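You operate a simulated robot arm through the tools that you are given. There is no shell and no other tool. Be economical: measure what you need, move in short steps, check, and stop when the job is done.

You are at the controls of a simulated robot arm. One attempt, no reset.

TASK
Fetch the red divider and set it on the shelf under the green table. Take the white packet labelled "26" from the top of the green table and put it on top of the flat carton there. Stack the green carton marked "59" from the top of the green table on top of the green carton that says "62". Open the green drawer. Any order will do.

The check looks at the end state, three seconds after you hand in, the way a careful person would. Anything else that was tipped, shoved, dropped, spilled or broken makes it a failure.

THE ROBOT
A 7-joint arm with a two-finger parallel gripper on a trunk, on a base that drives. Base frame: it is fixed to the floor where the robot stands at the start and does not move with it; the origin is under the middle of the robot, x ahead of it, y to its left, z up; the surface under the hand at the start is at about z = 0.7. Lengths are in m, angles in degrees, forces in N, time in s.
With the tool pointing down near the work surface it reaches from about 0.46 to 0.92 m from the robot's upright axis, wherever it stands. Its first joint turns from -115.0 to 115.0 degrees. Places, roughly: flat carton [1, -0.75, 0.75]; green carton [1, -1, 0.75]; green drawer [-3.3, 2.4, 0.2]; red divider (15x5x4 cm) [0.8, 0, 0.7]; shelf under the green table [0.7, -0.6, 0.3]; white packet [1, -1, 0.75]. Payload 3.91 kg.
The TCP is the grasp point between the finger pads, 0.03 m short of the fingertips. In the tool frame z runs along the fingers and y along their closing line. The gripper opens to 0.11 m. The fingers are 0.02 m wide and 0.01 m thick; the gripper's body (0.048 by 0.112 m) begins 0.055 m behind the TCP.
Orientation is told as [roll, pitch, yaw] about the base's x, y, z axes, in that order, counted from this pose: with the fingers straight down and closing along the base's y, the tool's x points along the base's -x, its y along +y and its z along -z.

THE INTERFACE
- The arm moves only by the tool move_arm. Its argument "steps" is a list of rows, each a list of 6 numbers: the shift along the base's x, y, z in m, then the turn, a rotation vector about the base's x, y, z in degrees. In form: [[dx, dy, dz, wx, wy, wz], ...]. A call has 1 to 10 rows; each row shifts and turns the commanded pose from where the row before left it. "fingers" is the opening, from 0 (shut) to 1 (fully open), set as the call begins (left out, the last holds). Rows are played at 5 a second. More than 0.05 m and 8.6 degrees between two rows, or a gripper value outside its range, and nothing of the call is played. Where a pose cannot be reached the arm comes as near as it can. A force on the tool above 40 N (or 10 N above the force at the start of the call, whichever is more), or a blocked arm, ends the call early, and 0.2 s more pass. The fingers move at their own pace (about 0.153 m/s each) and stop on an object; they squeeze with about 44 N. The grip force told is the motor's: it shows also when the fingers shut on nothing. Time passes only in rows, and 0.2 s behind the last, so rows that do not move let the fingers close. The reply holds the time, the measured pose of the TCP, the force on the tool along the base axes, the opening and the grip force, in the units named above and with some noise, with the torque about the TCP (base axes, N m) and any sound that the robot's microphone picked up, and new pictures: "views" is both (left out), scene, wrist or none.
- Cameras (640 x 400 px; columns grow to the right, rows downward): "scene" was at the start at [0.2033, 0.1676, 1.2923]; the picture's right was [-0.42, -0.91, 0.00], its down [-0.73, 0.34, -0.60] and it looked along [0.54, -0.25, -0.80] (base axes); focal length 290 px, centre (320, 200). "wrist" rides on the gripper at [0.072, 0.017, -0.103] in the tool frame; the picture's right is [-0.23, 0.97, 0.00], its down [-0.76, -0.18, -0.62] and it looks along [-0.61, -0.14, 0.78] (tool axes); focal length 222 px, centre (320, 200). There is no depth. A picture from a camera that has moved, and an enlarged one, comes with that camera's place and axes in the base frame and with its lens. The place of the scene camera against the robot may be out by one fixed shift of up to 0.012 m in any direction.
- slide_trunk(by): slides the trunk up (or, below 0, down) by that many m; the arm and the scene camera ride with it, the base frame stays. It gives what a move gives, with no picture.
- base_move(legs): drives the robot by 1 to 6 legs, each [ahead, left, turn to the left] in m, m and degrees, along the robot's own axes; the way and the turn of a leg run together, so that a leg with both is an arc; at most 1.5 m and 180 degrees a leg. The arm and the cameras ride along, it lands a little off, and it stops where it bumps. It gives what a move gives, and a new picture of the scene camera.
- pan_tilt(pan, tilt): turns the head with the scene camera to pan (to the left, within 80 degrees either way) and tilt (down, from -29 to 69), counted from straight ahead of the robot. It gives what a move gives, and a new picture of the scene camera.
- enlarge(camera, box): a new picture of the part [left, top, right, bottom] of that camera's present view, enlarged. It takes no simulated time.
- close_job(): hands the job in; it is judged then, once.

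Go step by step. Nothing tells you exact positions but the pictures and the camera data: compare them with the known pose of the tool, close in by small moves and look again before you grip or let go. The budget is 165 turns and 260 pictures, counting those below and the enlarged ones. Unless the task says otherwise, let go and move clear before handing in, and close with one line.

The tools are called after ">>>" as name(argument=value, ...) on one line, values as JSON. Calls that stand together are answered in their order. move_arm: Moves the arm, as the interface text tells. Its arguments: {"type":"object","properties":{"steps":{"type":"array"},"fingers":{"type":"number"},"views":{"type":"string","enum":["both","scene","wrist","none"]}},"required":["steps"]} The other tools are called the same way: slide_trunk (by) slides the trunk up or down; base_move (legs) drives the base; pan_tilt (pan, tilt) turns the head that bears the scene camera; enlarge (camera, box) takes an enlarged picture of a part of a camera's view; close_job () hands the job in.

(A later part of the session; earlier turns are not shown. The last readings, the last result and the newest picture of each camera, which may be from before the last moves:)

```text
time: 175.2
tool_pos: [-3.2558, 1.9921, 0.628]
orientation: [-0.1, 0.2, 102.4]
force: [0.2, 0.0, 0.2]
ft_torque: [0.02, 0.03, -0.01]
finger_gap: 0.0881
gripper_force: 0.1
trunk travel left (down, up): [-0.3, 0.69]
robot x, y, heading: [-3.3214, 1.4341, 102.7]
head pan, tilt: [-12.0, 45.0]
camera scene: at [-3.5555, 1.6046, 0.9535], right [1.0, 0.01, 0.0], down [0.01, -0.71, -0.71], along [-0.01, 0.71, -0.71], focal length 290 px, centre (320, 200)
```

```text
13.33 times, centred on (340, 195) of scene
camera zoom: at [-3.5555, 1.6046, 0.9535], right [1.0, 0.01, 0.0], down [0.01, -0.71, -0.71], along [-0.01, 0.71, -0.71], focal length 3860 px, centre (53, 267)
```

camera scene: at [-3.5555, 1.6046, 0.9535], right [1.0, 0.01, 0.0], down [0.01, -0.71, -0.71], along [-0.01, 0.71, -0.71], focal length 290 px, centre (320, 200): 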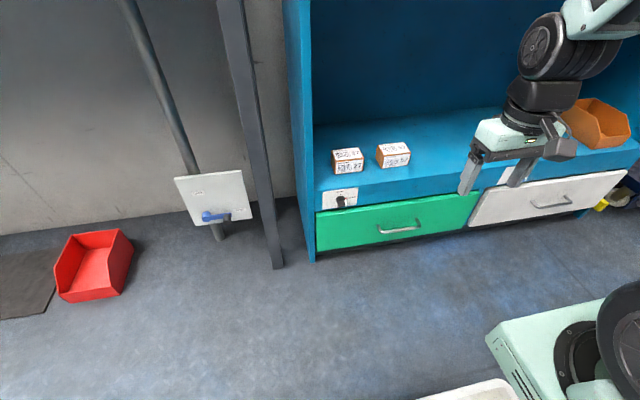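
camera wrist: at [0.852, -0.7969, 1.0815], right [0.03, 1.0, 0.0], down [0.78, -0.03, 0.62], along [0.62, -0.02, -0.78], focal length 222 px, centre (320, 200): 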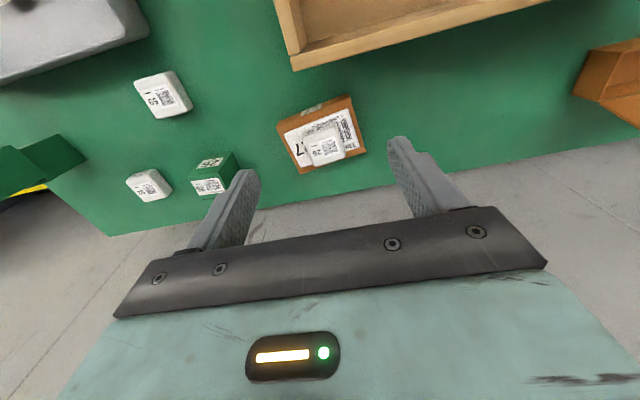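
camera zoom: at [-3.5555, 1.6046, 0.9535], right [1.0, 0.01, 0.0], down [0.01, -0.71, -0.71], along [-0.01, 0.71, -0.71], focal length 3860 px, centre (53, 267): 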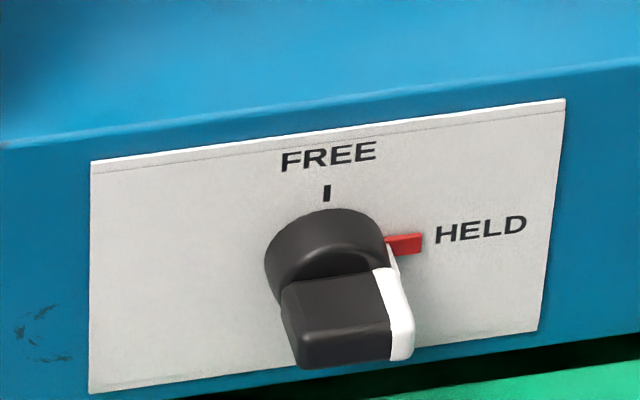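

Ridge of the knob is at about (-3.496, 2.206, 0.326), facing direction heading ≈102°. I'll tilt the tool to horizontal while moving left.

>>> move_arm(steps=[[-0.02, 0.008, 0, 8.01, 1.76, 0], [-0.02, 0.008, 0, 8.01, 1.76, 0], [-0.02, 0.008, 0, 8.01, 1.76, 0], [-0.02, 0.008, 0, 8.01, 1.76, 0], [-0.02, 0.008, 0, 8.01, 1.76, 0], [-0.02, 0.008, 0, 8.01, 1.76, 0], [-0.02, 0.008, 0, 8.01, 1.76, 0], [-0.02, 0.008, 0, 8.01, 1.76, 0], [-0.02, 0.008, 0, 8.01, 1.76, 0], [-0.02, 0.008, 0, 8.01, 1.76, 0]], fingers=0.5, views="scene")

```text
time: 177.4
tool_pos: [-3.4704, 2.1218, 0.6381]
orientation: [-0.2, -82.1, 102.4]
force: [0.7, -0.3, 0.9]
ft_torque: [0.02, 0.0, 0.01]
finger_gap: 0.0549
gripper_force: 0.1
out of reach, approached as far as the arm can: row 3, 4, 5, 6, 7
trunk travel left (down, up): [-0.3, 0.69]
robot x, y, heading: [-3.3197, 1.4342, 102.3]
head pan, tilt: [-12.0, 45.0]
camera scene: at [-3.5554, 1.6046, 0.9535], right [1.0, 0.01, 0.0], down [0.01, -0.71, -0.71], along [-0.01, 0.71, -0.71], focal length 290 px, centre (320, 200)
```

scene: 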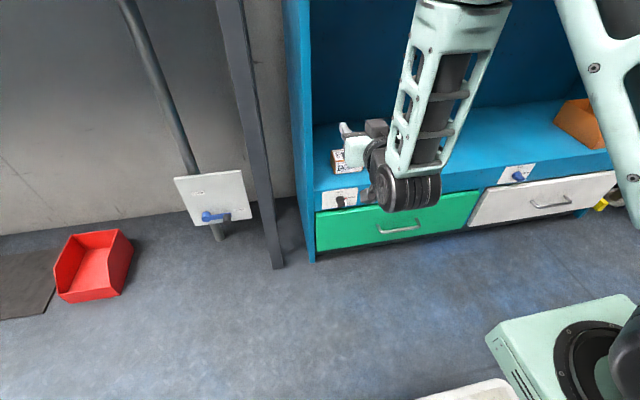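

Works. Finish the tilt and roll 90° so the fingers close vertically with the camera on the left.

>>> move_arm(steps=[[0.005, -0.02, 0, 7.7, 1.7, 0], [0.005, -0.02, 0, -1.8, 8.35, 0], [0, 0, 0, -1.8, 8.35, 0], [0, 0, 0, -1.8, 8.35, 0], [0, 0, 0, -1.8, 8.35, 0], [0, 0, 0, -1.8, 8.35, 0], [0, 0, 0, -1.8, 8.35, 0], [0, 0, 0, -1.8, 8.35, 0], [0, 0, 0, -1.8, 8.35, 0], [0, 0, 0, -1.8, 8.35, 0]], views="scene")

```text
time: 179.6
tool_pos: [-3.4636, 2.083, 0.6379]
orientation: [90.0, -12.9, 12.5]
force: [0.1, -0.6, -1.0]
ft_torque: [0.02, 0.01, 0.0]
finger_gap: 0.055
gripper_force: 0.1
out of reach, approached as far as the arm can: row 2
trunk travel left (down, up): [-0.3, 0.69]
robot x, y, heading: [-3.3149, 1.4331, 102.8]
head pan, tilt: [-12.0, 45.0]
camera scene: at [-3.5555, 1.6046, 0.9535], right [1.0, 0.01, 0.0], down [0.01, -0.71, -0.71], along [-0.01, 0.71, -0.71], focal length 290 px, centre (320, 200)
```

scene: 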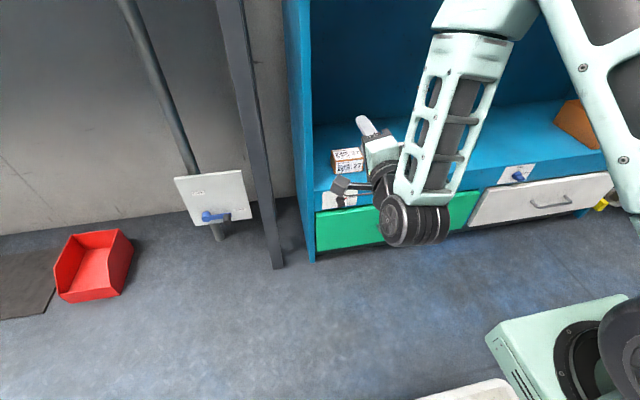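

>>> move_arm(steps=[[-0.003, 0, 0, -1.4, 6.3, 0], [-0.003, -0.001, 0, -1.4, 6.3, 0], [0, 0, 0, 0, 0, 0]], views="none")

>>> slide_trunk(by=-0.29)

>>> move_arm(steps=[[0, 0, -0.01, 0, 0, 0], [0, 0, -0.01, 0, 0, 0], [0, 0, 0, 0, 0, 0]])

```text
time: 180.4
tool_pos: [-3.4695, 2.0821, 0.6396]
orientation: [90.0, -0.1, 12.4]
force: [0.1, -0.1, -0.1]
ft_torque: [-0.01, 0.03, -0.02]
finger_gap: 0.0548
gripper_force: 0.1
trunk travel left (down, up): [-0.3, 0.69]
robot x, y, heading: [-3.321, 1.4385, 102.5]
head pan, tilt: [-12.0, 45.0]
```

```text
time: 183.3
tool_pos: [-3.4705, 2.0816, 0.3488]
orientation: [89.9, -0.3, 12.3]
force: [-0.1, -0.1, -0.1]
ft_torque: [-0.01, 0.0, 0.01]
finger_gap: 0.055
gripper_force: 0.0
trunk travel left (down, up): [-0.01, 0.98]
robot x, y, heading: [-3.3168, 1.4349, 102.5]
head pan, tilt: [-12.0, 45.0]
```

```text
time: 184.1
tool_pos: [-3.4699, 2.0817, 0.3285]
orientation: [89.9, -0.3, 12.3]
force: [-0.5, 0.2, 0.1]
ft_torque: [-0.03, 0.01, 0.01]
finger_gap: 0.055
gripper_force: 0.0
trunk travel left (down, up): [-0.01, 0.98]
robot x, y, heading: [-3.3173, 1.4329, 102.7]
head pan, tilt: [-12.0, 45.0]
camera scene: at [-3.5555, 1.6046, 0.6635], right [1.0, 0.01, 0.0], down [0.01, -0.71, -0.71], along [-0.01, 0.71, -0.71], focal length 290 px, centre (320, 200)
camera wrist: at [-3.5188, 1.9651, 0.3452], right [0.22, 0.05, 0.97], down [0.88, -0.44, -0.18], along [0.42, 0.89, -0.14], focal length 222 px, centre (320, 200)
```

scene: 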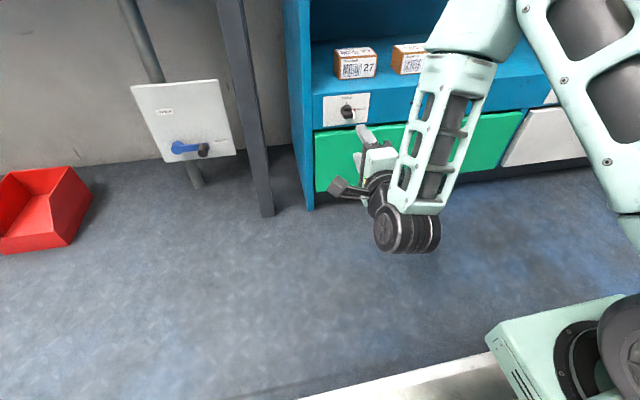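
wrist: 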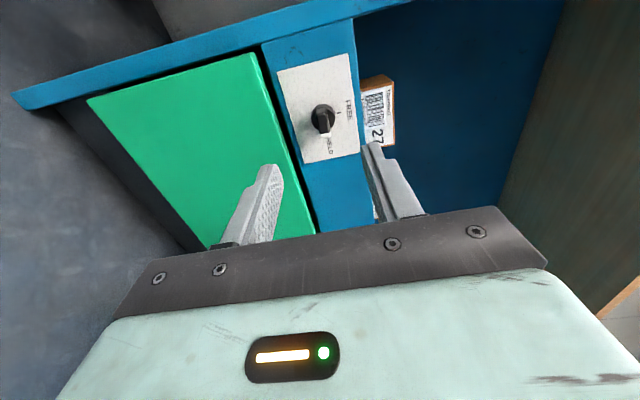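

>>> enlarge(camera="wrist", box=[256, 70, 384, 150])

>>> enlarge(camera="scene", box=[300, 80, 412, 150])

```text
5.00 times, centred on (320, 110) of wrist
camera zoom: at [-3.5188, 1.9651, 0.3452], right [0.22, 0.05, 0.97], down [0.88, -0.44, -0.18], along [0.42, 0.89, -0.14], focal length 1111 px, centre (320, 650)
```

zoom: 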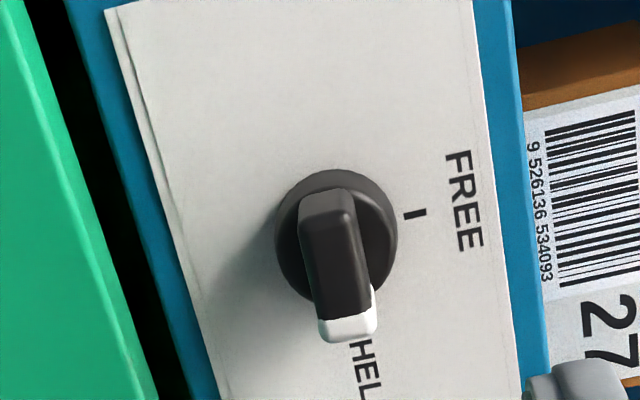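

```text
5.71 times, centred on (356, 115) of scene
camera zoom: at [-3.5555, 1.6046, 0.6635], right [1.0, 0.01, 0.0], down [0.01, -0.71, -0.71], along [-0.01, 0.71, -0.71], focal length 1654 px, centre (114, 686)
```

zoom: 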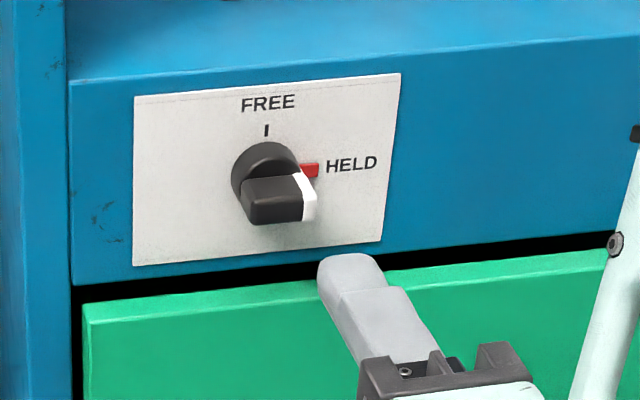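

Alignment is good. Approach 7 cm with small corrections.

>>> move_arm(steps=[[0.004, 0.001, 0.001, 0, 0, 0], [-0.0074, 0.0342, 0, 0, 0, 0], [-0.0074, 0.0342, 0, 0, 0, 0], [0, 0, 0, 0, 0, 0]], fingers=0.42)

>>> enlarge(camera="wrist", box=[230, 100, 390, 200])

>>> enlarge(camera="scene", box=[300, 80, 412, 150])

```text
time: 185.1
tool_pos: [-3.4815, 2.1497, 0.3302]
orientation: [90.1, -0.3, 12.5]
force: [-0.4, 0.1, -0.2]
ft_torque: [0.02, 0.0, 0.0]
finger_gap: 0.0463
gripper_force: 0.0
trunk travel left (down, up): [-0.01, 0.98]
robot x, y, heading: [-3.3168, 1.437, 102.3]
head pan, tilt: [-12.0, 45.0]
camera scene: at [-3.5555, 1.6046, 0.6635], right [1.0, 0.01, 0.0], down [0.01, -0.71, -0.71], along [-0.01, 0.71, -0.71], focal length 290 px, centre (320, 200)
camera wrist: at [-3.5296, 2.0331, 0.3473], right [0.22, 0.05, 0.97], down [0.88, -0.44, -0.18], along [0.42, 0.89, -0.14], focal length 222 px, centre (320, 200)
```

scene: 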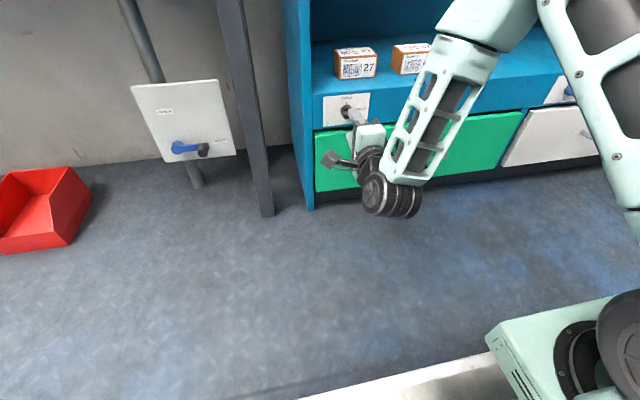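
wrist: 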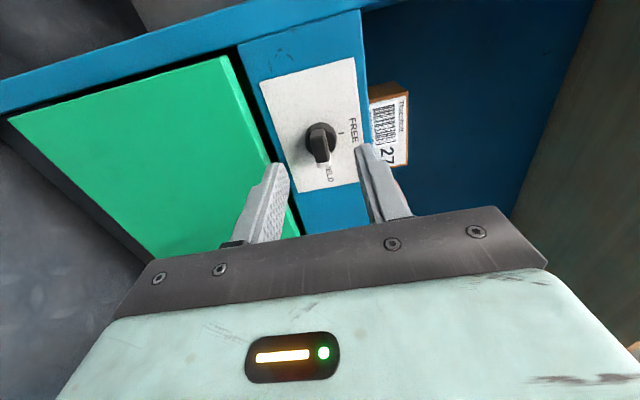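

```text
4.00 times, centred on (310, 150) of wrist
camera zoom: at [-3.5296, 2.0331, 0.3473], right [0.22, 0.05, 0.97], down [0.88, -0.44, -0.18], along [0.42, 0.89, -0.14], focal length 888 px, centre (360, 400)
```

zoom: 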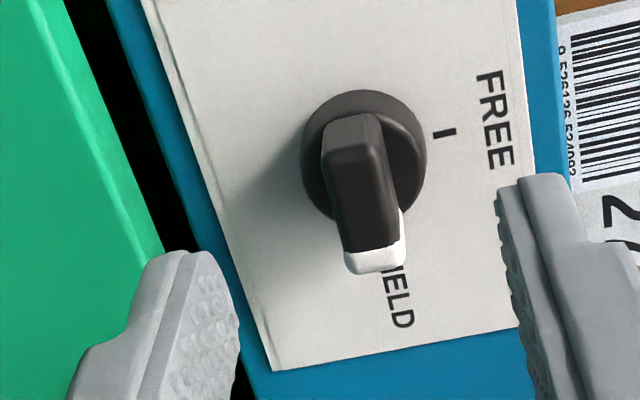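

```text
5.71 times, centred on (356, 115) of scene
camera zoom: at [-3.5555, 1.6046, 0.6635], right [1.0, 0.01, 0.0], down [0.01, -0.71, -0.71], along [-0.01, 0.71, -0.71], focal length 1654 px, centre (114, 686)
```

zoom: 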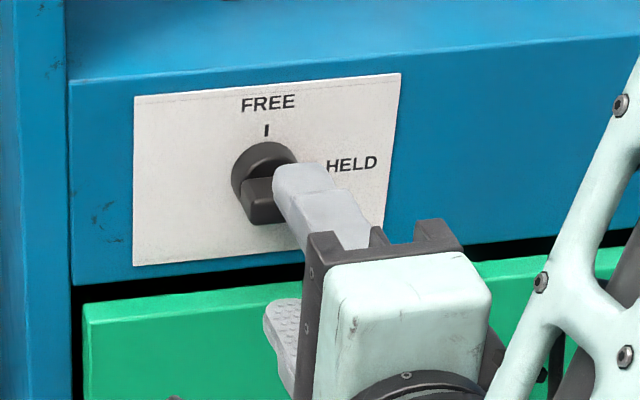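

>>> move_arm(steps=[[0.0049, 0.001, 0, 0, 0, 0], [-0.0045, 0.021, 0, 0, 0, 0], [-0.0042, 0.0195, 0, 0, 0, 0], [0, 0, 0, 0, 0, 0]], views="none")

>>> enlarge(camera="wrist", box=[230, 100, 390, 200])

>>> enlarge(camera="scene", box=[300, 80, 412, 150])

```text
time: 186.1
tool_pos: [-3.4853, 2.1904, 0.33]
orientation: [90.0, -0.2, 12.4]
force: [0.1, 0.5, 0.9]
ft_torque: [0.02, 0.0, -0.02]
finger_gap: 0.0462
gripper_force: 0.1
trunk travel left (down, up): [-0.01, 0.98]
robot x, y, heading: [-3.3173, 1.4354, 102.7]
head pan, tilt: [-12.0, 45.0]
```

```text
4.00 times, centred on (310, 150) of wrist
camera zoom: at [-3.5334, 2.0733, 0.3469], right [0.22, 0.05, 0.97], down [0.88, -0.44, -0.18], along [0.42, 0.89, -0.14], focal length 888 px, centre (360, 400)
```

zoom: 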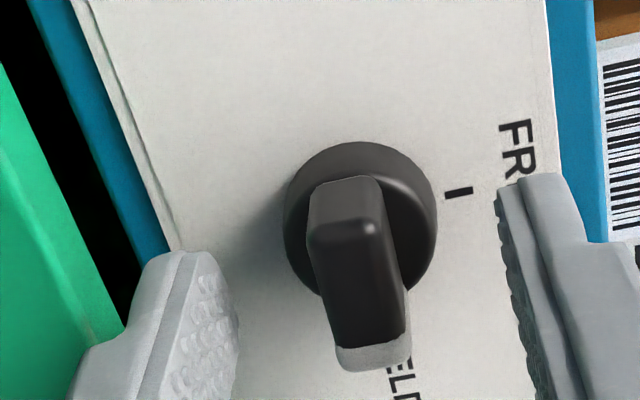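

```text
5.71 times, centred on (356, 115) of scene
camera zoom: at [-3.5555, 1.6046, 0.6635], right [1.0, 0.01, 0.0], down [0.01, -0.71, -0.71], along [-0.01, 0.71, -0.71], focal length 1654 px, centre (114, 686)
```

zoom: 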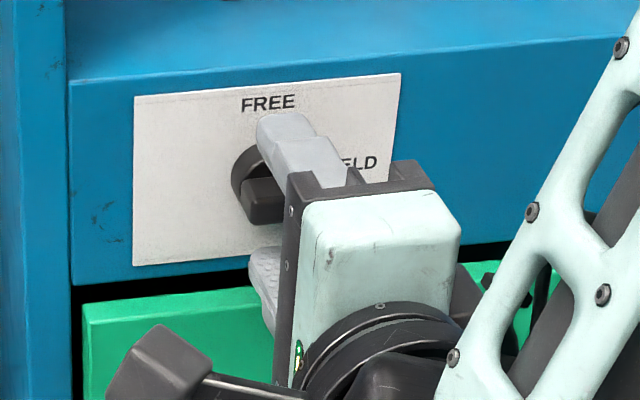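

Tips straddle the ridge. Advance 5 mm and close gently.

>>> move_arm(steps=[[-0.0011, 0.005, 0, 0, 0, 0], [0, 0, 0, 0, 0, 0]], views="none")

>>> move_arm(steps=[[0, 0, 0, 0, 0, 0], [0, 0, 0, 0, 0, 0], [0, 0, 0, 0, 0, 0]], fingers=0, views="wrist")

```text
time: 186.7
tool_pos: [-3.4852, 2.1956, 0.3308]
orientation: [90.0, -0.2, 12.5]
force: [0.6, -0.6, -0.1]
ft_torque: [0.01, 0.03, -0.02]
finger_gap: 0.0461
gripper_force: 0.1
trunk travel left (down, up): [-0.01, 0.98]
robot x, y, heading: [-3.3178, 1.4372, 102.7]
head pan, tilt: [-12.0, 45.0]
```

```text
time: 187.5
tool_pos: [-3.4854, 2.195, 0.331]
orientation: [90.0, -0.2, 12.4]
force: [-2.1, 4.0, -5.5]
ft_torque: [-0.09, -0.03, 0.06]
finger_gap: 0.028
gripper_force: 44.8
trunk travel left (down, up): [-0.01, 0.98]
robot x, y, heading: [-3.3179, 1.4359, 102.5]
head pan, tilt: [-12.0, 45.0]
camera wrist: at [-3.5344, 2.0789, 0.3468], right [0.22, 0.05, 0.97], down [0.88, -0.44, -0.17], along [0.42, 0.89, -0.14], focal length 222 px, centre (320, 200)
```

wrist: 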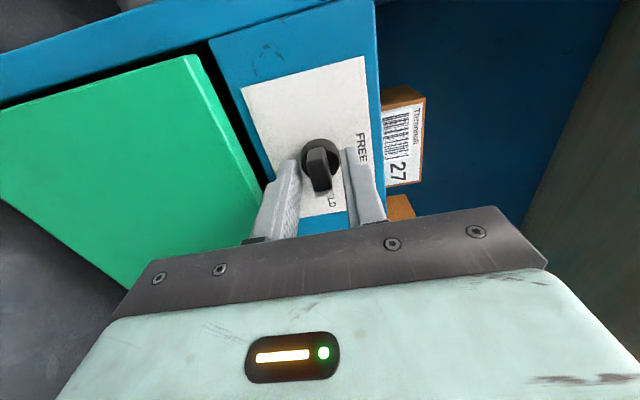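

>>> enlarge(camera="wrist", box=[256, 120, 384, 200])

>>> enlarge(camera="scene", box=[316, 80, 396, 130])

```text
5.00 times, centred on (320, 160) of wrist
camera zoom: at [-3.5344, 2.0789, 0.3468], right [0.22, 0.05, 0.97], down [0.88, -0.44, -0.17], along [0.42, 0.89, -0.14], focal length 1111 px, centre (320, 400)
```

zoom: 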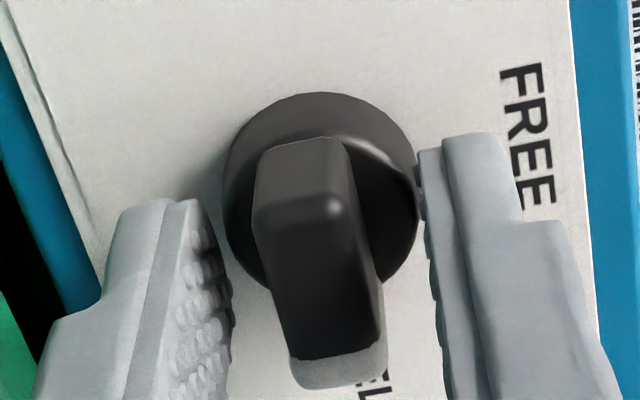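

```text
8.00 times, centred on (356, 105) of scene
camera zoom: at [-3.5555, 1.6048, 0.6634], right [1.0, 0.01, 0.0], down [0.01, -0.71, -0.71], along [-0.01, 0.71, -0.71], focal length 2316 px, centre (32, 960)
```

zoom: 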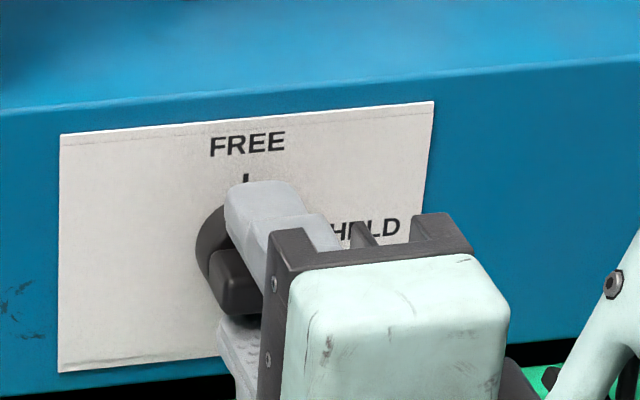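

The tips caught the disc rim rather than the ridge. Open, back off 9 mm, and close on the ridge itself.

>>> move_arm(steps=[[0, 0, 0, 0, 0, 0], [0.0002, -0.0093, -0.0005, 0, 0, 0], [0, 0, 0, 0, 0, 0]], fingers=0.42, views="none")

>>> move_arm(steps=[[0, 0, 0, 0, 0, 0], [0, 0, 0, 0, 0, 0], [0, 0, 0, 0, 0, 0]], fingers=0, views="none")

>>> enlarge(camera="wrist", box=[256, 120, 384, 200])

```text
time: 188.3
tool_pos: [-3.4858, 2.1861, 0.3294]
orientation: [90.0, -0.2, 12.5]
force: [0.2, -0.5, -0.5]
ft_torque: [0.0, 0.01, -0.02]
finger_gap: 0.0465
gripper_force: 0.1
trunk travel left (down, up): [-0.01, 0.98]
robot x, y, heading: [-3.3206, 1.4315, 102.5]
head pan, tilt: [-12.0, 45.0]
```

```text
time: 189.1
tool_pos: [-3.4864, 2.1874, 0.3293]
orientation: [90.0, -0.2, 12.4]
force: [1.2, -3.5, 1.1]
ft_torque: [-0.01, -0.02, -0.02]
finger_gap: 0.0117
gripper_force: 45.2
trunk travel left (down, up): [-0.01, 0.98]
robot x, y, heading: [-3.317, 1.434, 102.5]
head pan, tilt: [-12.0, 45.0]
```

```text
5.00 times, centred on (320, 160) of wrist
camera zoom: at [-3.5348, 2.0702, 0.3467], right [0.22, 0.05, 0.97], down [0.88, -0.44, -0.18], along [0.42, 0.89, -0.14], focal length 1111 px, centre (320, 400)
```

zoom: 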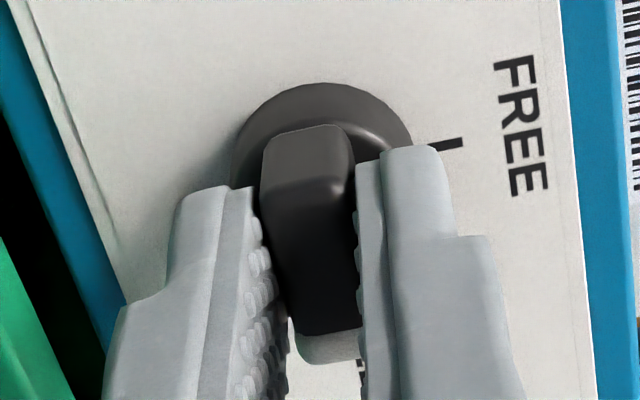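

Ridge gripped (12 mm). Turn counter-clockwise in stages.

>>> move_arm(steps=[[0, 0, 0, 1.72, -7.81, 0], [0, 0, 0, 1.72, -7.81, 0], [0, 0, 0, 1.72, -7.81, 0], [0, 0, 0, 1.72, -7.81, 0], [0, 0, 0, 0, 0, 0]], views="wrist")

```text
time: 190.3
tool_pos: [-3.4857, 2.1883, 0.329]
orientation: [89.9, -32.2, 12.6]
force: [4.9, -34.6, 6.9]
ft_torque: [-0.36, -0.09, -0.24]
finger_gap: 0.0117
gripper_force: 44.6
trunk travel left (down, up): [-0.01, 0.98]
robot x, y, heading: [-3.3206, 1.4393, 102.5]
head pan, tilt: [-12.0, 45.0]
camera wrist: at [-3.5323, 2.0718, 0.3044], right [-0.32, -0.07, 0.94], down [0.86, -0.45, 0.26], along [0.4, 0.89, 0.2], focal length 222 px, centre (320, 200)
```

wrist: 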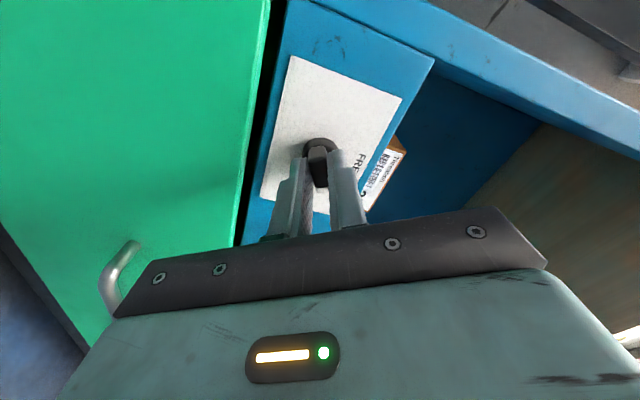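

The knob is turning; a press force builds up along the axis, so ease back 2 mm and continue.

>>> move_arm(steps=[[0.0005, -0.0025, 0, 0, 0, 0], [0, 0, 0, 1.72, -7.81, 0], [0, 0, 0, 1.72, -7.81, 0], [0, 0, 0, 0, 0, 0]], views="wrist")

```text
time: 191.3
tool_pos: [-3.4848, 2.1878, 0.3291]
orientation: [90.0, -48.2, 12.5]
force: [-21.8, 23.4, -9.9]
ft_torque: [-0.63, -0.12, -0.04]
finger_gap: 0.012
gripper_force: 44.6
trunk travel left (down, up): [-0.01, 0.98]
robot x, y, heading: [-3.3171, 1.4349, 102.4]
head pan, tilt: [-12.0, 45.0]
camera wrist: at [-3.5219, 2.0729, 0.2861], right [-0.56, -0.12, 0.82], down [0.76, -0.47, 0.45], along [0.33, 0.87, 0.36], focal length 222 px, centre (320, 200)
```

wrist: 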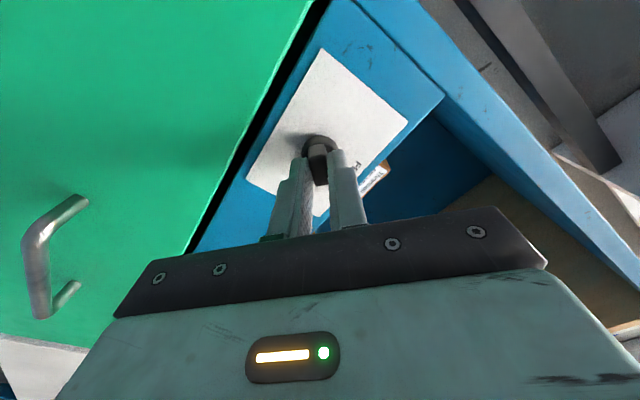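

>>> move_arm(steps=[[-0.0018, 0.0012, -0.0005, 0, 0, 0], [0, 0, 0, 1.72, -7.81, 0], [0, 0, 0, 1.72, -7.81, 0], [0, 0, 0, 0, 0, 0]], views="none")

```text
time: 192.3
tool_pos: [-3.4834, 2.1874, 0.3288]
orientation: [90.3, -64.3, 12.2]
force: [4.6, -9.5, 8.9]
ft_torque: [-0.46, -0.11, -0.33]
finger_gap: 0.0118
gripper_force: 45.1
trunk travel left (down, up): [-0.01, 0.98]
robot x, y, heading: [-3.3195, 1.4365, 102.6]
head pan, tilt: [-12.0, 45.0]
```

>>> move_arm(steps=[[0, 0, 0, 1.72, -7.81, 0], [0, 0, 0, 1.72, -7.81, 0], [0, 0, 0, 1.72, -7.81, 0], [0, 0, 0, 0, 0, 0]], views="wrist")

>>> enlarge(camera="scene", box=[300, 70, 412, 140])

```text
time: 193.3
tool_pos: [-3.4842, 2.1871, 0.328]
orientation: [93.3, -88.3, 8.8]
force: [20.5, -24.2, 17.5]
ft_torque: [0.2, 0.02, -0.91]
finger_gap: 0.0118
gripper_force: 45.2
trunk travel left (down, up): [-0.01, 0.98]
robot x, y, heading: [-3.3204, 1.436, 102.3]
head pan, tilt: [-12.0, 45.0]
camera wrist: at [-3.4806, 2.0823, 0.2562], right [-0.94, -0.21, 0.26], down [0.33, -0.57, 0.75], along [-0.01, 0.8, 0.6], focal length 222 px, centre (320, 200)
```

wrist: 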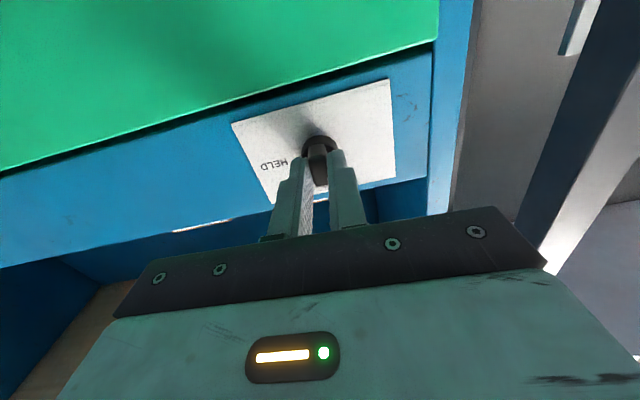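

```text
5.71 times, centred on (356, 105) of scene
camera zoom: at [-3.5551, 1.6041, 0.6638], right [1.0, 0.01, 0.0], down [0.01, -0.71, -0.71], along [-0.01, 0.71, -0.71], focal length 1654 px, centre (114, 743)
```

zoom: 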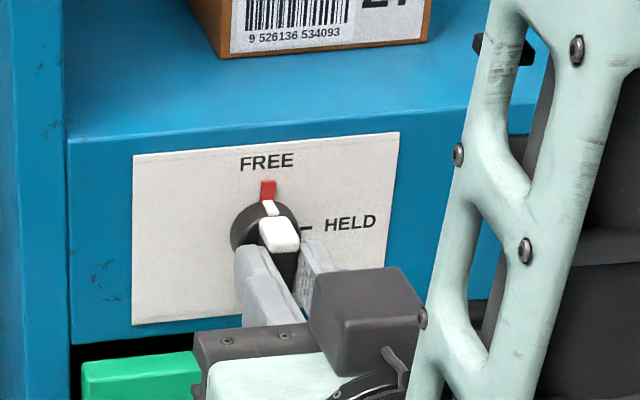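

The pointer is now at FREE. Release and back away.

>>> move_arm(steps=[[0, 0, 0, 0, 0, 0], [0, 0, 0, 0, 0, 0], [0.004, -0.02, 0, 0, 0, 0], [0.0085, -0.04, 0, 0, 0, 0], [0.0085, -0.04, 0, 0, 0, 0], [0, 0, 0, 0, 0, 0]], fingers=0.5)

>>> enlarge(camera="scene", box=[300, 70, 492, 190])

```text
time: 194.7
tool_pos: [-3.4625, 2.0847, 0.3278]
orientation: [90.0, -88.1, 12.5]
force: [0.5, 1.2, 0.0]
ft_torque: [0.01, -0.02, -0.01]
finger_gap: 0.0548
gripper_force: 0.2
trunk travel left (down, up): [-0.01, 0.98]
robot x, y, heading: [-3.3192, 1.4389, 102.5]
head pan, tilt: [-12.0, 45.0]
camera scene: at [-3.5555, 1.6046, 0.6635], right [1.0, 0.01, 0.0], down [0.01, -0.71, -0.71], along [-0.01, 0.71, -0.71], focal length 290 px, centre (320, 200)
camera wrist: at [-3.4593, 1.9801, 0.2563], right [-0.94, -0.21, 0.26], down [0.33, -0.56, 0.76], along [-0.01, 0.8, 0.6], focal length 222 px, centre (320, 200)
```

scene: 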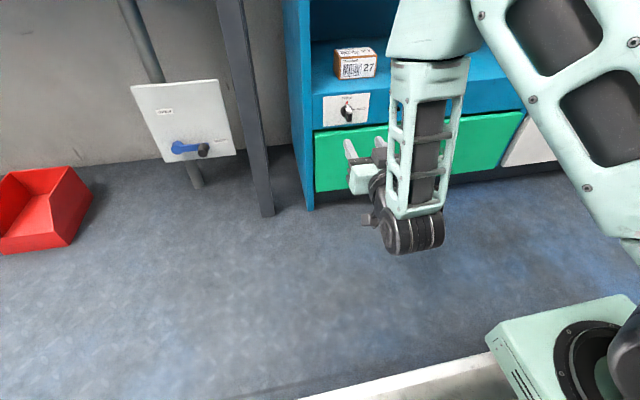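
wrist: 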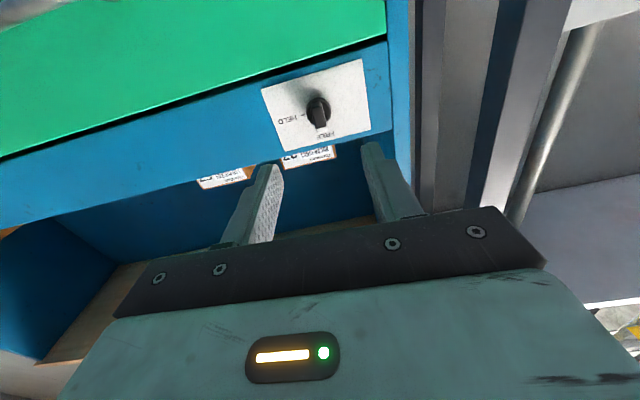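

```text
3.33 times, centred on (396, 130) of scene
camera zoom: at [-3.5555, 1.6046, 0.6635], right [1.0, 0.01, 0.0], down [0.01, -0.71, -0.71], along [-0.01, 0.71, -0.71], focal length 965 px, centre (67, 433)
```

zoom: 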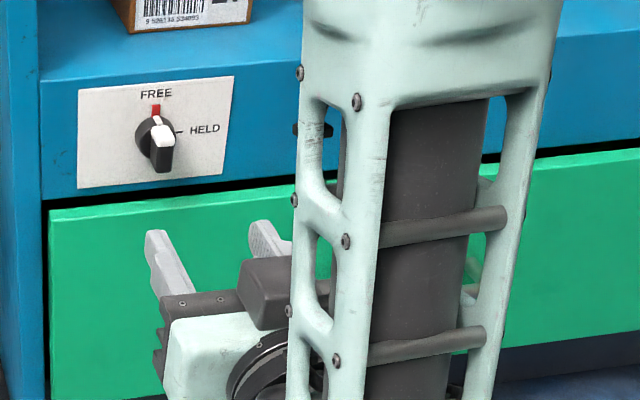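

FREE confirmed. Now roll back to vertical closing and move in front of the drawer handle (≈(-3.30, 2.23, 0.19)).

>>> move_arm(steps=[[0.019, 0.0041, -0.013, -1.83, 8.3, 0], [0.019, 0.0041, -0.013, -1.83, 8.3, 0], [0.019, 0.0041, -0.013, -1.83, 8.3, 0], [0.019, 0.0041, -0.013, -1.83, 8.3, 0], [0.019, 0.0041, -0.013, -1.83, 8.3, 0], [0.019, 0.0041, -0.013, -1.83, 8.3, 0], [0.019, 0.0041, -0.013, -1.83, 8.3, 0], [0.019, 0.0041, -0.013, -1.83, 8.3, 0], [0.019, 0.0041, -0.013, -1.83, 8.3, 0], [0.019, 0.0041, -0.013, -1.83, 8.3, 0]])

```text
time: 196.9
tool_pos: [-3.2736, 2.1259, 0.1996]
orientation: [90.0, -3.0, 12.6]
force: [0.3, 0.5, -0.5]
ft_torque: [-0.04, 0.01, 0.07]
finger_gap: 0.055
gripper_force: 0.1
trunk travel left (down, up): [-0.01, 0.98]
robot x, y, heading: [-3.3198, 1.4371, 102.5]
head pan, tilt: [-12.0, 45.0]
camera scene: at [-3.5555, 1.6046, 0.6635], right [1.0, 0.01, 0.0], down [0.01, -0.71, -0.71], along [-0.01, 0.71, -0.71], focal length 290 px, centre (320, 200)
camera wrist: at [-3.3238, 2.0096, 0.2121], right [0.17, 0.04, 0.98], down [0.89, -0.44, -0.14], along [0.43, 0.9, -0.11], focal length 222 px, centre (320, 200)
```

scene: 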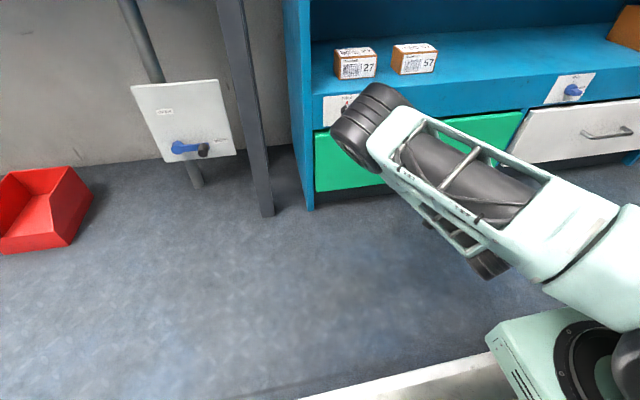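
wrist: 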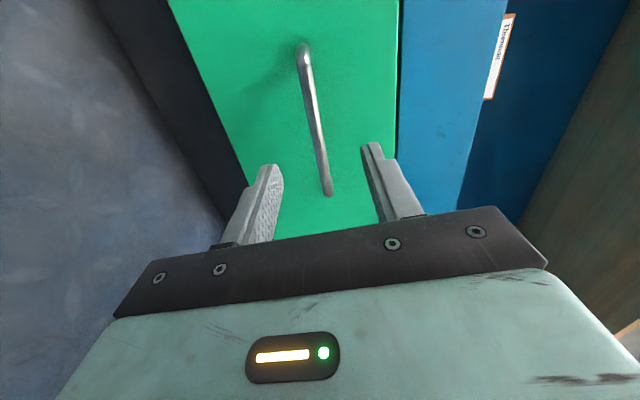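

Handle bar centre ≈(-3.292, 2.232, 0.196), directly ahead. Approach 6 cm and check.

>>> move_arm(steps=[[0.001, 0, -0.003, -0.6, 2.9, 0], [-0.0064, 0.0293, 0, 0, 0, 0], [-0.0064, 0.0293, 0, 0, 0, 0], [0, 0, 0, 0, 0, 0]])

>>> enlarge(camera="wrist", box=[220, 80, 412, 200])

```text
time: 197.9
tool_pos: [-3.2855, 2.1842, 0.196]
orientation: [90.1, -0.2, 12.6]
force: [0.5, -0.3, -0.3]
ft_torque: [0.01, 0.03, -0.01]
finger_gap: 0.0549
gripper_force: 0.0
trunk travel left (down, up): [-0.01, 0.98]
robot x, y, heading: [-3.3183, 1.4371, 102.5]
head pan, tilt: [-12.0, 45.0]
camera scene: at [-3.5555, 1.6046, 0.6635], right [1.0, 0.01, 0.0], down [0.01, -0.71, -0.71], along [-0.01, 0.71, -0.71], focal length 290 px, centre (320, 200)
camera wrist: at [-3.3346, 2.0683, 0.2125], right [0.22, 0.05, 0.97], down [0.88, -0.44, -0.18], along [0.42, 0.9, -0.14], focal length 222 px, centre (320, 200)
```

scene: 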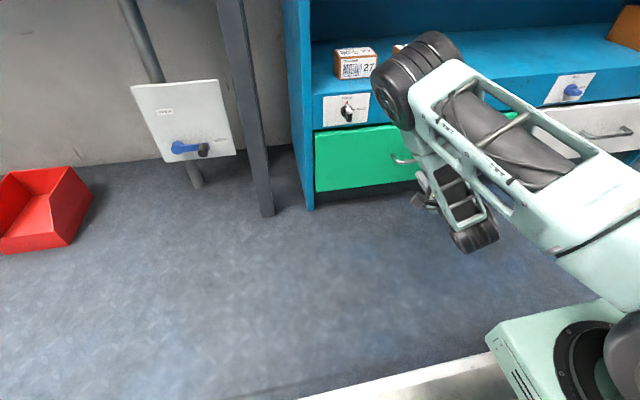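
wrist: 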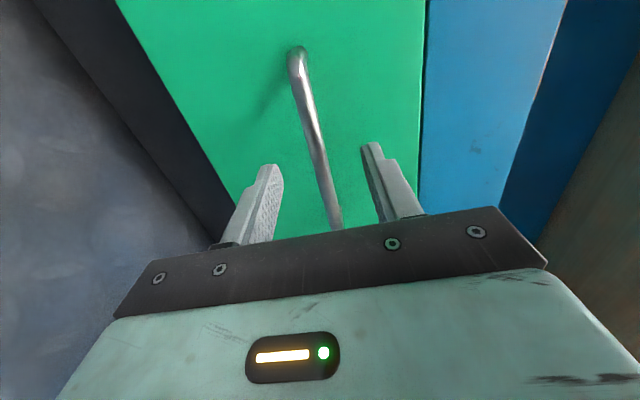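

```text
3.33 times, centred on (316, 140) of wrist
camera zoom: at [-3.3346, 2.0683, 0.2125], right [0.22, 0.05, 0.97], down [0.88, -0.44, -0.18], along [0.42, 0.9, -0.14], focal length 740 px, centre (333, 400)
```

zoom: 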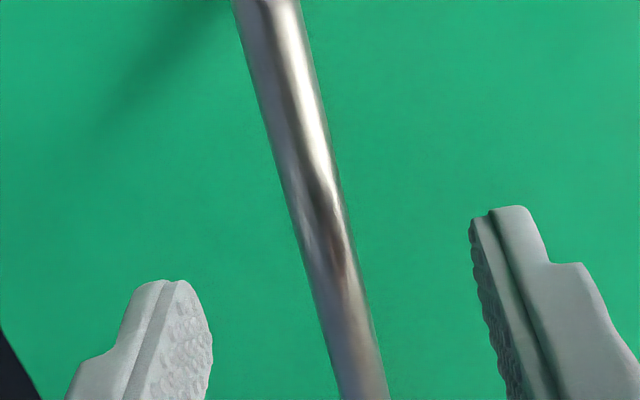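

>>> enlarge(camera="scene", box=[330, 10, 522, 130])

>>> pan_tilt(pan=-30, tilt=15)

```text
3.33 times, centred on (426, 70) of scene
camera zoom: at [-3.5555, 1.6046, 0.6635], right [1.0, 0.01, 0.0], down [0.01, -0.71, -0.71], along [-0.01, 0.71, -0.71], focal length 965 px, centre (-33, 633)
```

zoom: 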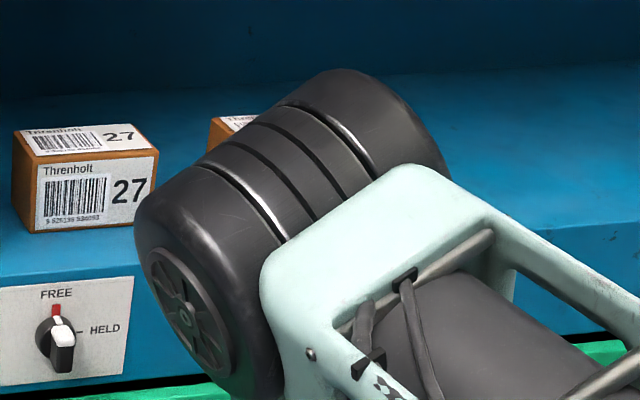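

```text
time: 198.9
tool_pos: [-3.2854, 2.1855, 0.1955]
orientation: [90.2, -0.2, 12.4]
force: [0.7, 0.6, -1.0]
ft_torque: [-0.03, 0.02, -0.01]
finger_gap: 0.0551
gripper_force: 0.1
trunk travel left (down, up): [-0.01, 0.98]
robot x, y, heading: [-3.3218, 1.4323, 102.5]
head pan, tilt: [-30.0, 15.0]
camera scene: at [-3.5267, 1.6124, 0.7102], right [0.95, -0.3, 0.0], down [-0.08, -0.25, -0.97], along [0.29, 0.92, -0.26], focal length 290 px, centre (320, 200)
```

scene: 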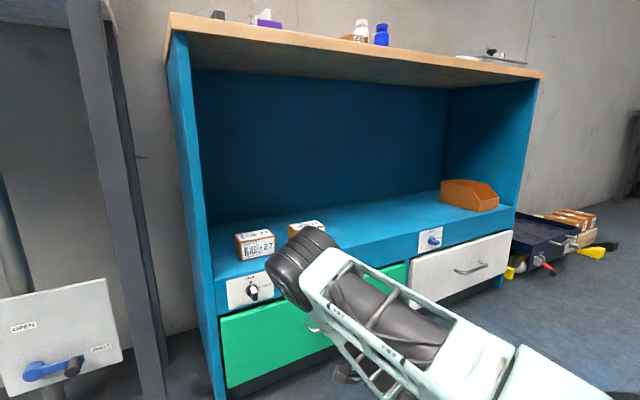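

The elbow is at about y=1.97, well clear of the shelf. Advance the last 3.5 cm and grip the handle.

>>> move_arm(steps=[[-0.0036, 0.0166, 0, 0, 0, 0], [-0.0036, 0.0166, 0, 0, 0, 0], [0, 0, 0, 0, 0, 0]], views="wrist")

>>> move_arm(steps=[[0, 0, 0, 0, 0, 0], [0, 0, 0, 0, 0, 0], [0, 0, 0, 0, 0, 0]], fingers=0, views="wrist")

```text
time: 199.7
tool_pos: [-3.2942, 2.2206, 0.1951]
orientation: [90.1, -0.2, 12.5]
force: [-1.2, 0.1, 0.8]
ft_torque: [-0.01, 0.04, 0.04]
finger_gap: 0.0546
gripper_force: 0.0
trunk travel left (down, up): [-0.01, 0.98]
robot x, y, heading: [-3.3153, 1.4357, 102.5]
head pan, tilt: [-30.0, 15.0]
camera wrist: at [-3.3423, 2.1029, 0.2112], right [0.22, 0.05, 0.97], down [0.88, -0.44, -0.18], along [0.42, 0.9, -0.14], focal length 222 px, centre (320, 200)
```

wrist: 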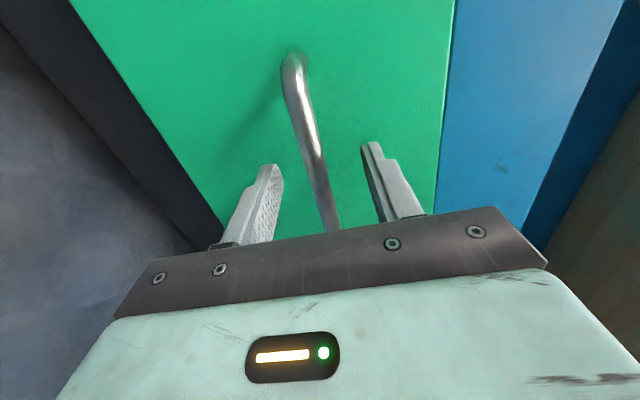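

```text
time: 200.5
tool_pos: [-3.2938, 2.2192, 0.1953]
orientation: [90.0, -0.3, 12.5]
force: [-0.4, 0.3, 3.9]
ft_torque: [-0.12, 0.5, 0.07]
finger_gap: 0.0117
gripper_force: 45.3
trunk travel left (down, up): [-0.01, 0.98]
robot x, y, heading: [-3.3202, 1.4328, 102.6]
head pan, tilt: [-30.0, 15.0]
camera wrist: at [-3.3422, 2.1029, 0.2116], right [0.22, 0.05, 0.97], down [0.88, -0.44, -0.18], along [0.42, 0.9, -0.14], focal length 222 px, centre (320, 200)
```

wrist: 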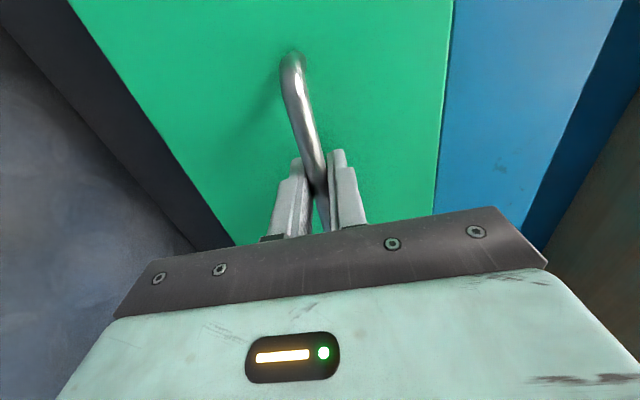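

Bar gripped. Pull a few centimetres with the arm to test.

>>> move_arm(steps=[[0.0032, -0.0147, 0, 0, 0, 0], [0.0043, -0.0195, 0, 0, 0, 0], [0.0043, -0.0195, 0, 0, 0, 0], [0, 0, 0, 0, 0, 0]])

```text
time: 201.5
tool_pos: [-3.282, 2.1655, 0.1948]
orientation: [89.7, -0.1, 12.4]
force: [-6.4, -0.8, -22.8]
ft_torque: [-0.19, 0.35, -1.07]
finger_gap: 0.012
gripper_force: 44.5
trunk travel left (down, up): [-0.01, 0.98]
robot x, y, heading: [-3.3211, 1.437, 102.6]
head pan, tilt: [-30.0, 15.0]
camera scene: at [-3.5268, 1.6127, 0.7099], right [0.95, -0.3, 0.0], down [-0.08, -0.25, -0.97], along [0.29, 0.92, -0.26], focal length 290 px, centre (320, 200)
camera wrist: at [-3.3311, 2.0485, 0.2125], right [0.22, 0.05, 0.97], down [0.88, -0.44, -0.17], along [0.42, 0.89, -0.14], focal length 222 px, centre (320, 200)
```

scene: 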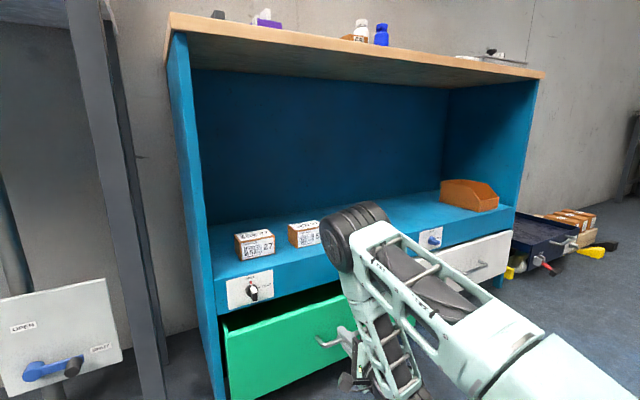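
wrist: 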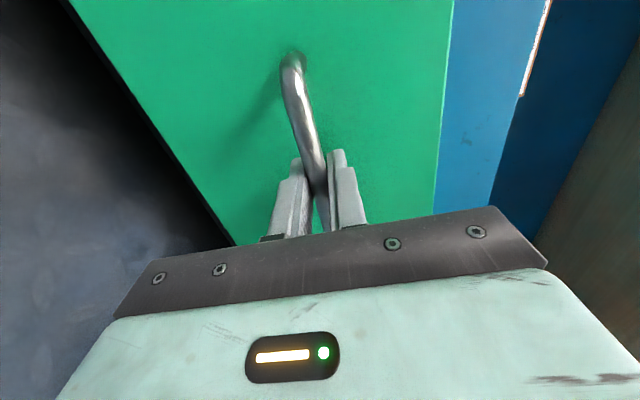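

The drawer slides. Ease the vertical load and pull further by backing the base.

>>> move_arm(steps=[[0.001, -0.004, -0.002, 0, 0, 0], [0, 0, 0, 0, 0, 0]], views="none")

>>> base_move(legs=[[-0.1, 0, 0]])

```text
time: 202.1
tool_pos: [-3.2828, 2.1613, 0.1954]
orientation: [90.2, -0.2, 12.7]
force: [-16.2, -2.0, -11.5]
ft_torque: [-0.16, 0.32, -0.32]
finger_gap: 0.0118
gripper_force: 44.4
trunk travel left (down, up): [-0.01, 0.98]
robot x, y, heading: [-3.3186, 1.4335, 102.3]
head pan, tilt: [-30.0, 15.0]
```

```text
time: 203.2
tool_pos: [-3.2602, 2.0615, 0.1942]
orientation: [90.0, 0.1, 12.8]
force: [-33.0, -8.6, -3.4]
ft_torque: [-0.04, 0.11, 0.23]
finger_gap: 0.0122
gripper_force: 45.1
trunk travel left (down, up): [-0.01, 0.98]
robot x, y, heading: [-3.2929, 1.3341, 102.2]
head pan, tilt: [-30.0, 15.0]
camera scene: at [-3.505, 1.5127, 0.7103], right [0.95, -0.3, 0.0], down [-0.08, -0.25, -0.97], along [0.29, 0.92, -0.26], focal length 290 px, centre (320, 200)
```

scene: 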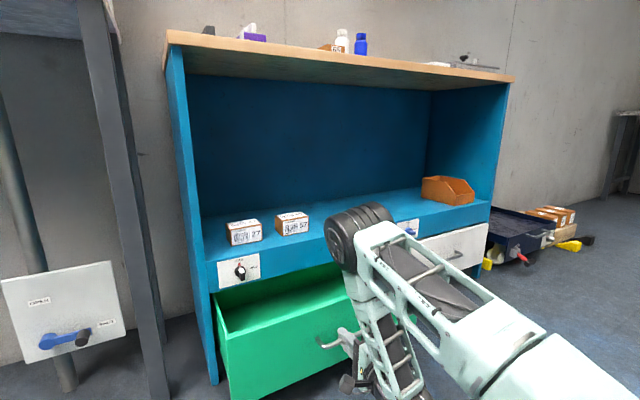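

Open ~16 cm. Relieve the sideways load and pull another 10 cm.

>>> move_arm(steps=[[-0.005, -0.001, 0, 0, 0, 0], [0, 0, 0, 0, 0, 0]], views="none")

>>> base_move(legs=[[-0.1, 0.005, 0]])

```text
time: 203.8
tool_pos: [-3.2612, 2.0614, 0.1952]
orientation: [90.2, -0.2, 12.5]
force: [25.5, 17.2, -28.1]
ft_torque: [-3.0, -0.61, 0.06]
finger_gap: 0.0114
gripper_force: 42.7
trunk travel left (down, up): [-0.01, 0.98]
robot x, y, heading: [-3.2959, 1.3307, 102.7]
head pan, tilt: [-30.0, 15.0]
```

```text
time: 205.0
tool_pos: [-3.2492, 1.9615, 0.1947]
orientation: [90.3, -0.1, 12.7]
force: [23.0, 8.3, 10.8]
ft_torque: [0.07, 0.07, -0.27]
finger_gap: 0.0116
gripper_force: 44.8
trunk travel left (down, up): [-0.01, 0.98]
robot x, y, heading: [-3.2783, 1.2374, 102.3]
head pan, tilt: [-30.0, 15.0]
camera scene: at [-3.4881, 1.4135, 0.7104], right [0.95, -0.3, 0.0], down [-0.08, -0.25, -0.97], along [0.29, 0.92, -0.26], focal length 290 px, centre (320, 200)
```

scene: 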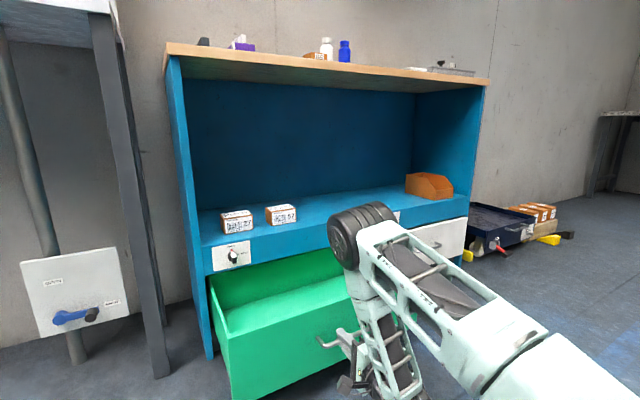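

About 26 cm open. Try a little further with the force-limited arm.

>>> move_arm(steps=[[0.004, -0.018, 0, 0, 0, 0], [0.0043, -0.0195, 0, 0, 0, 0], [0.0043, -0.0195, 0, 0, 0, 0], [0, 0, 0, 0, 0, 0]], views="scene")

```text
time: 205.4
tool_pos: [-3.2444, 1.9488, 0.1953]
orientation: [90.4, -0.1, 12.8]
force: [2.5, 0.9, -2.6]
ft_torque: [-0.05, 0.07, 0.81]
finger_gap: 0.0116
gripper_force: 44.9
trunk travel left (down, up): [-0.01, 0.98]
robot x, y, heading: [-3.2787, 1.2356, 102.3]
head pan, tilt: [-30.0, 15.0]
stopped in row 2: the force on the tool passed its limit at 107 N (the readings are from after the stop); the commanded pose is now the measured one
camera scene: at [-3.4879, 1.4147, 0.7102], right [0.95, -0.3, 0.0], down [-0.08, -0.25, -0.97], along [0.29, 0.92, -0.26], focal length 290 px, centre (320, 200)
```

scene: 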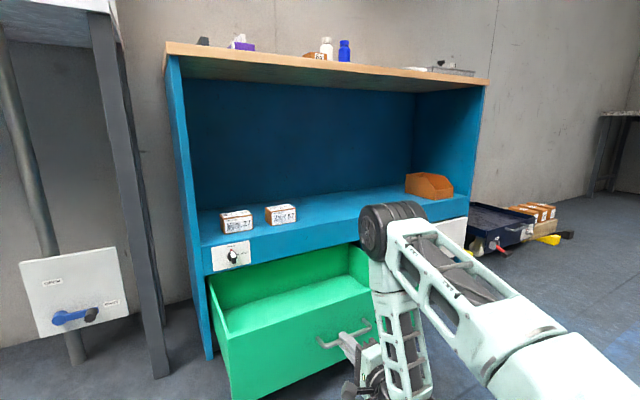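

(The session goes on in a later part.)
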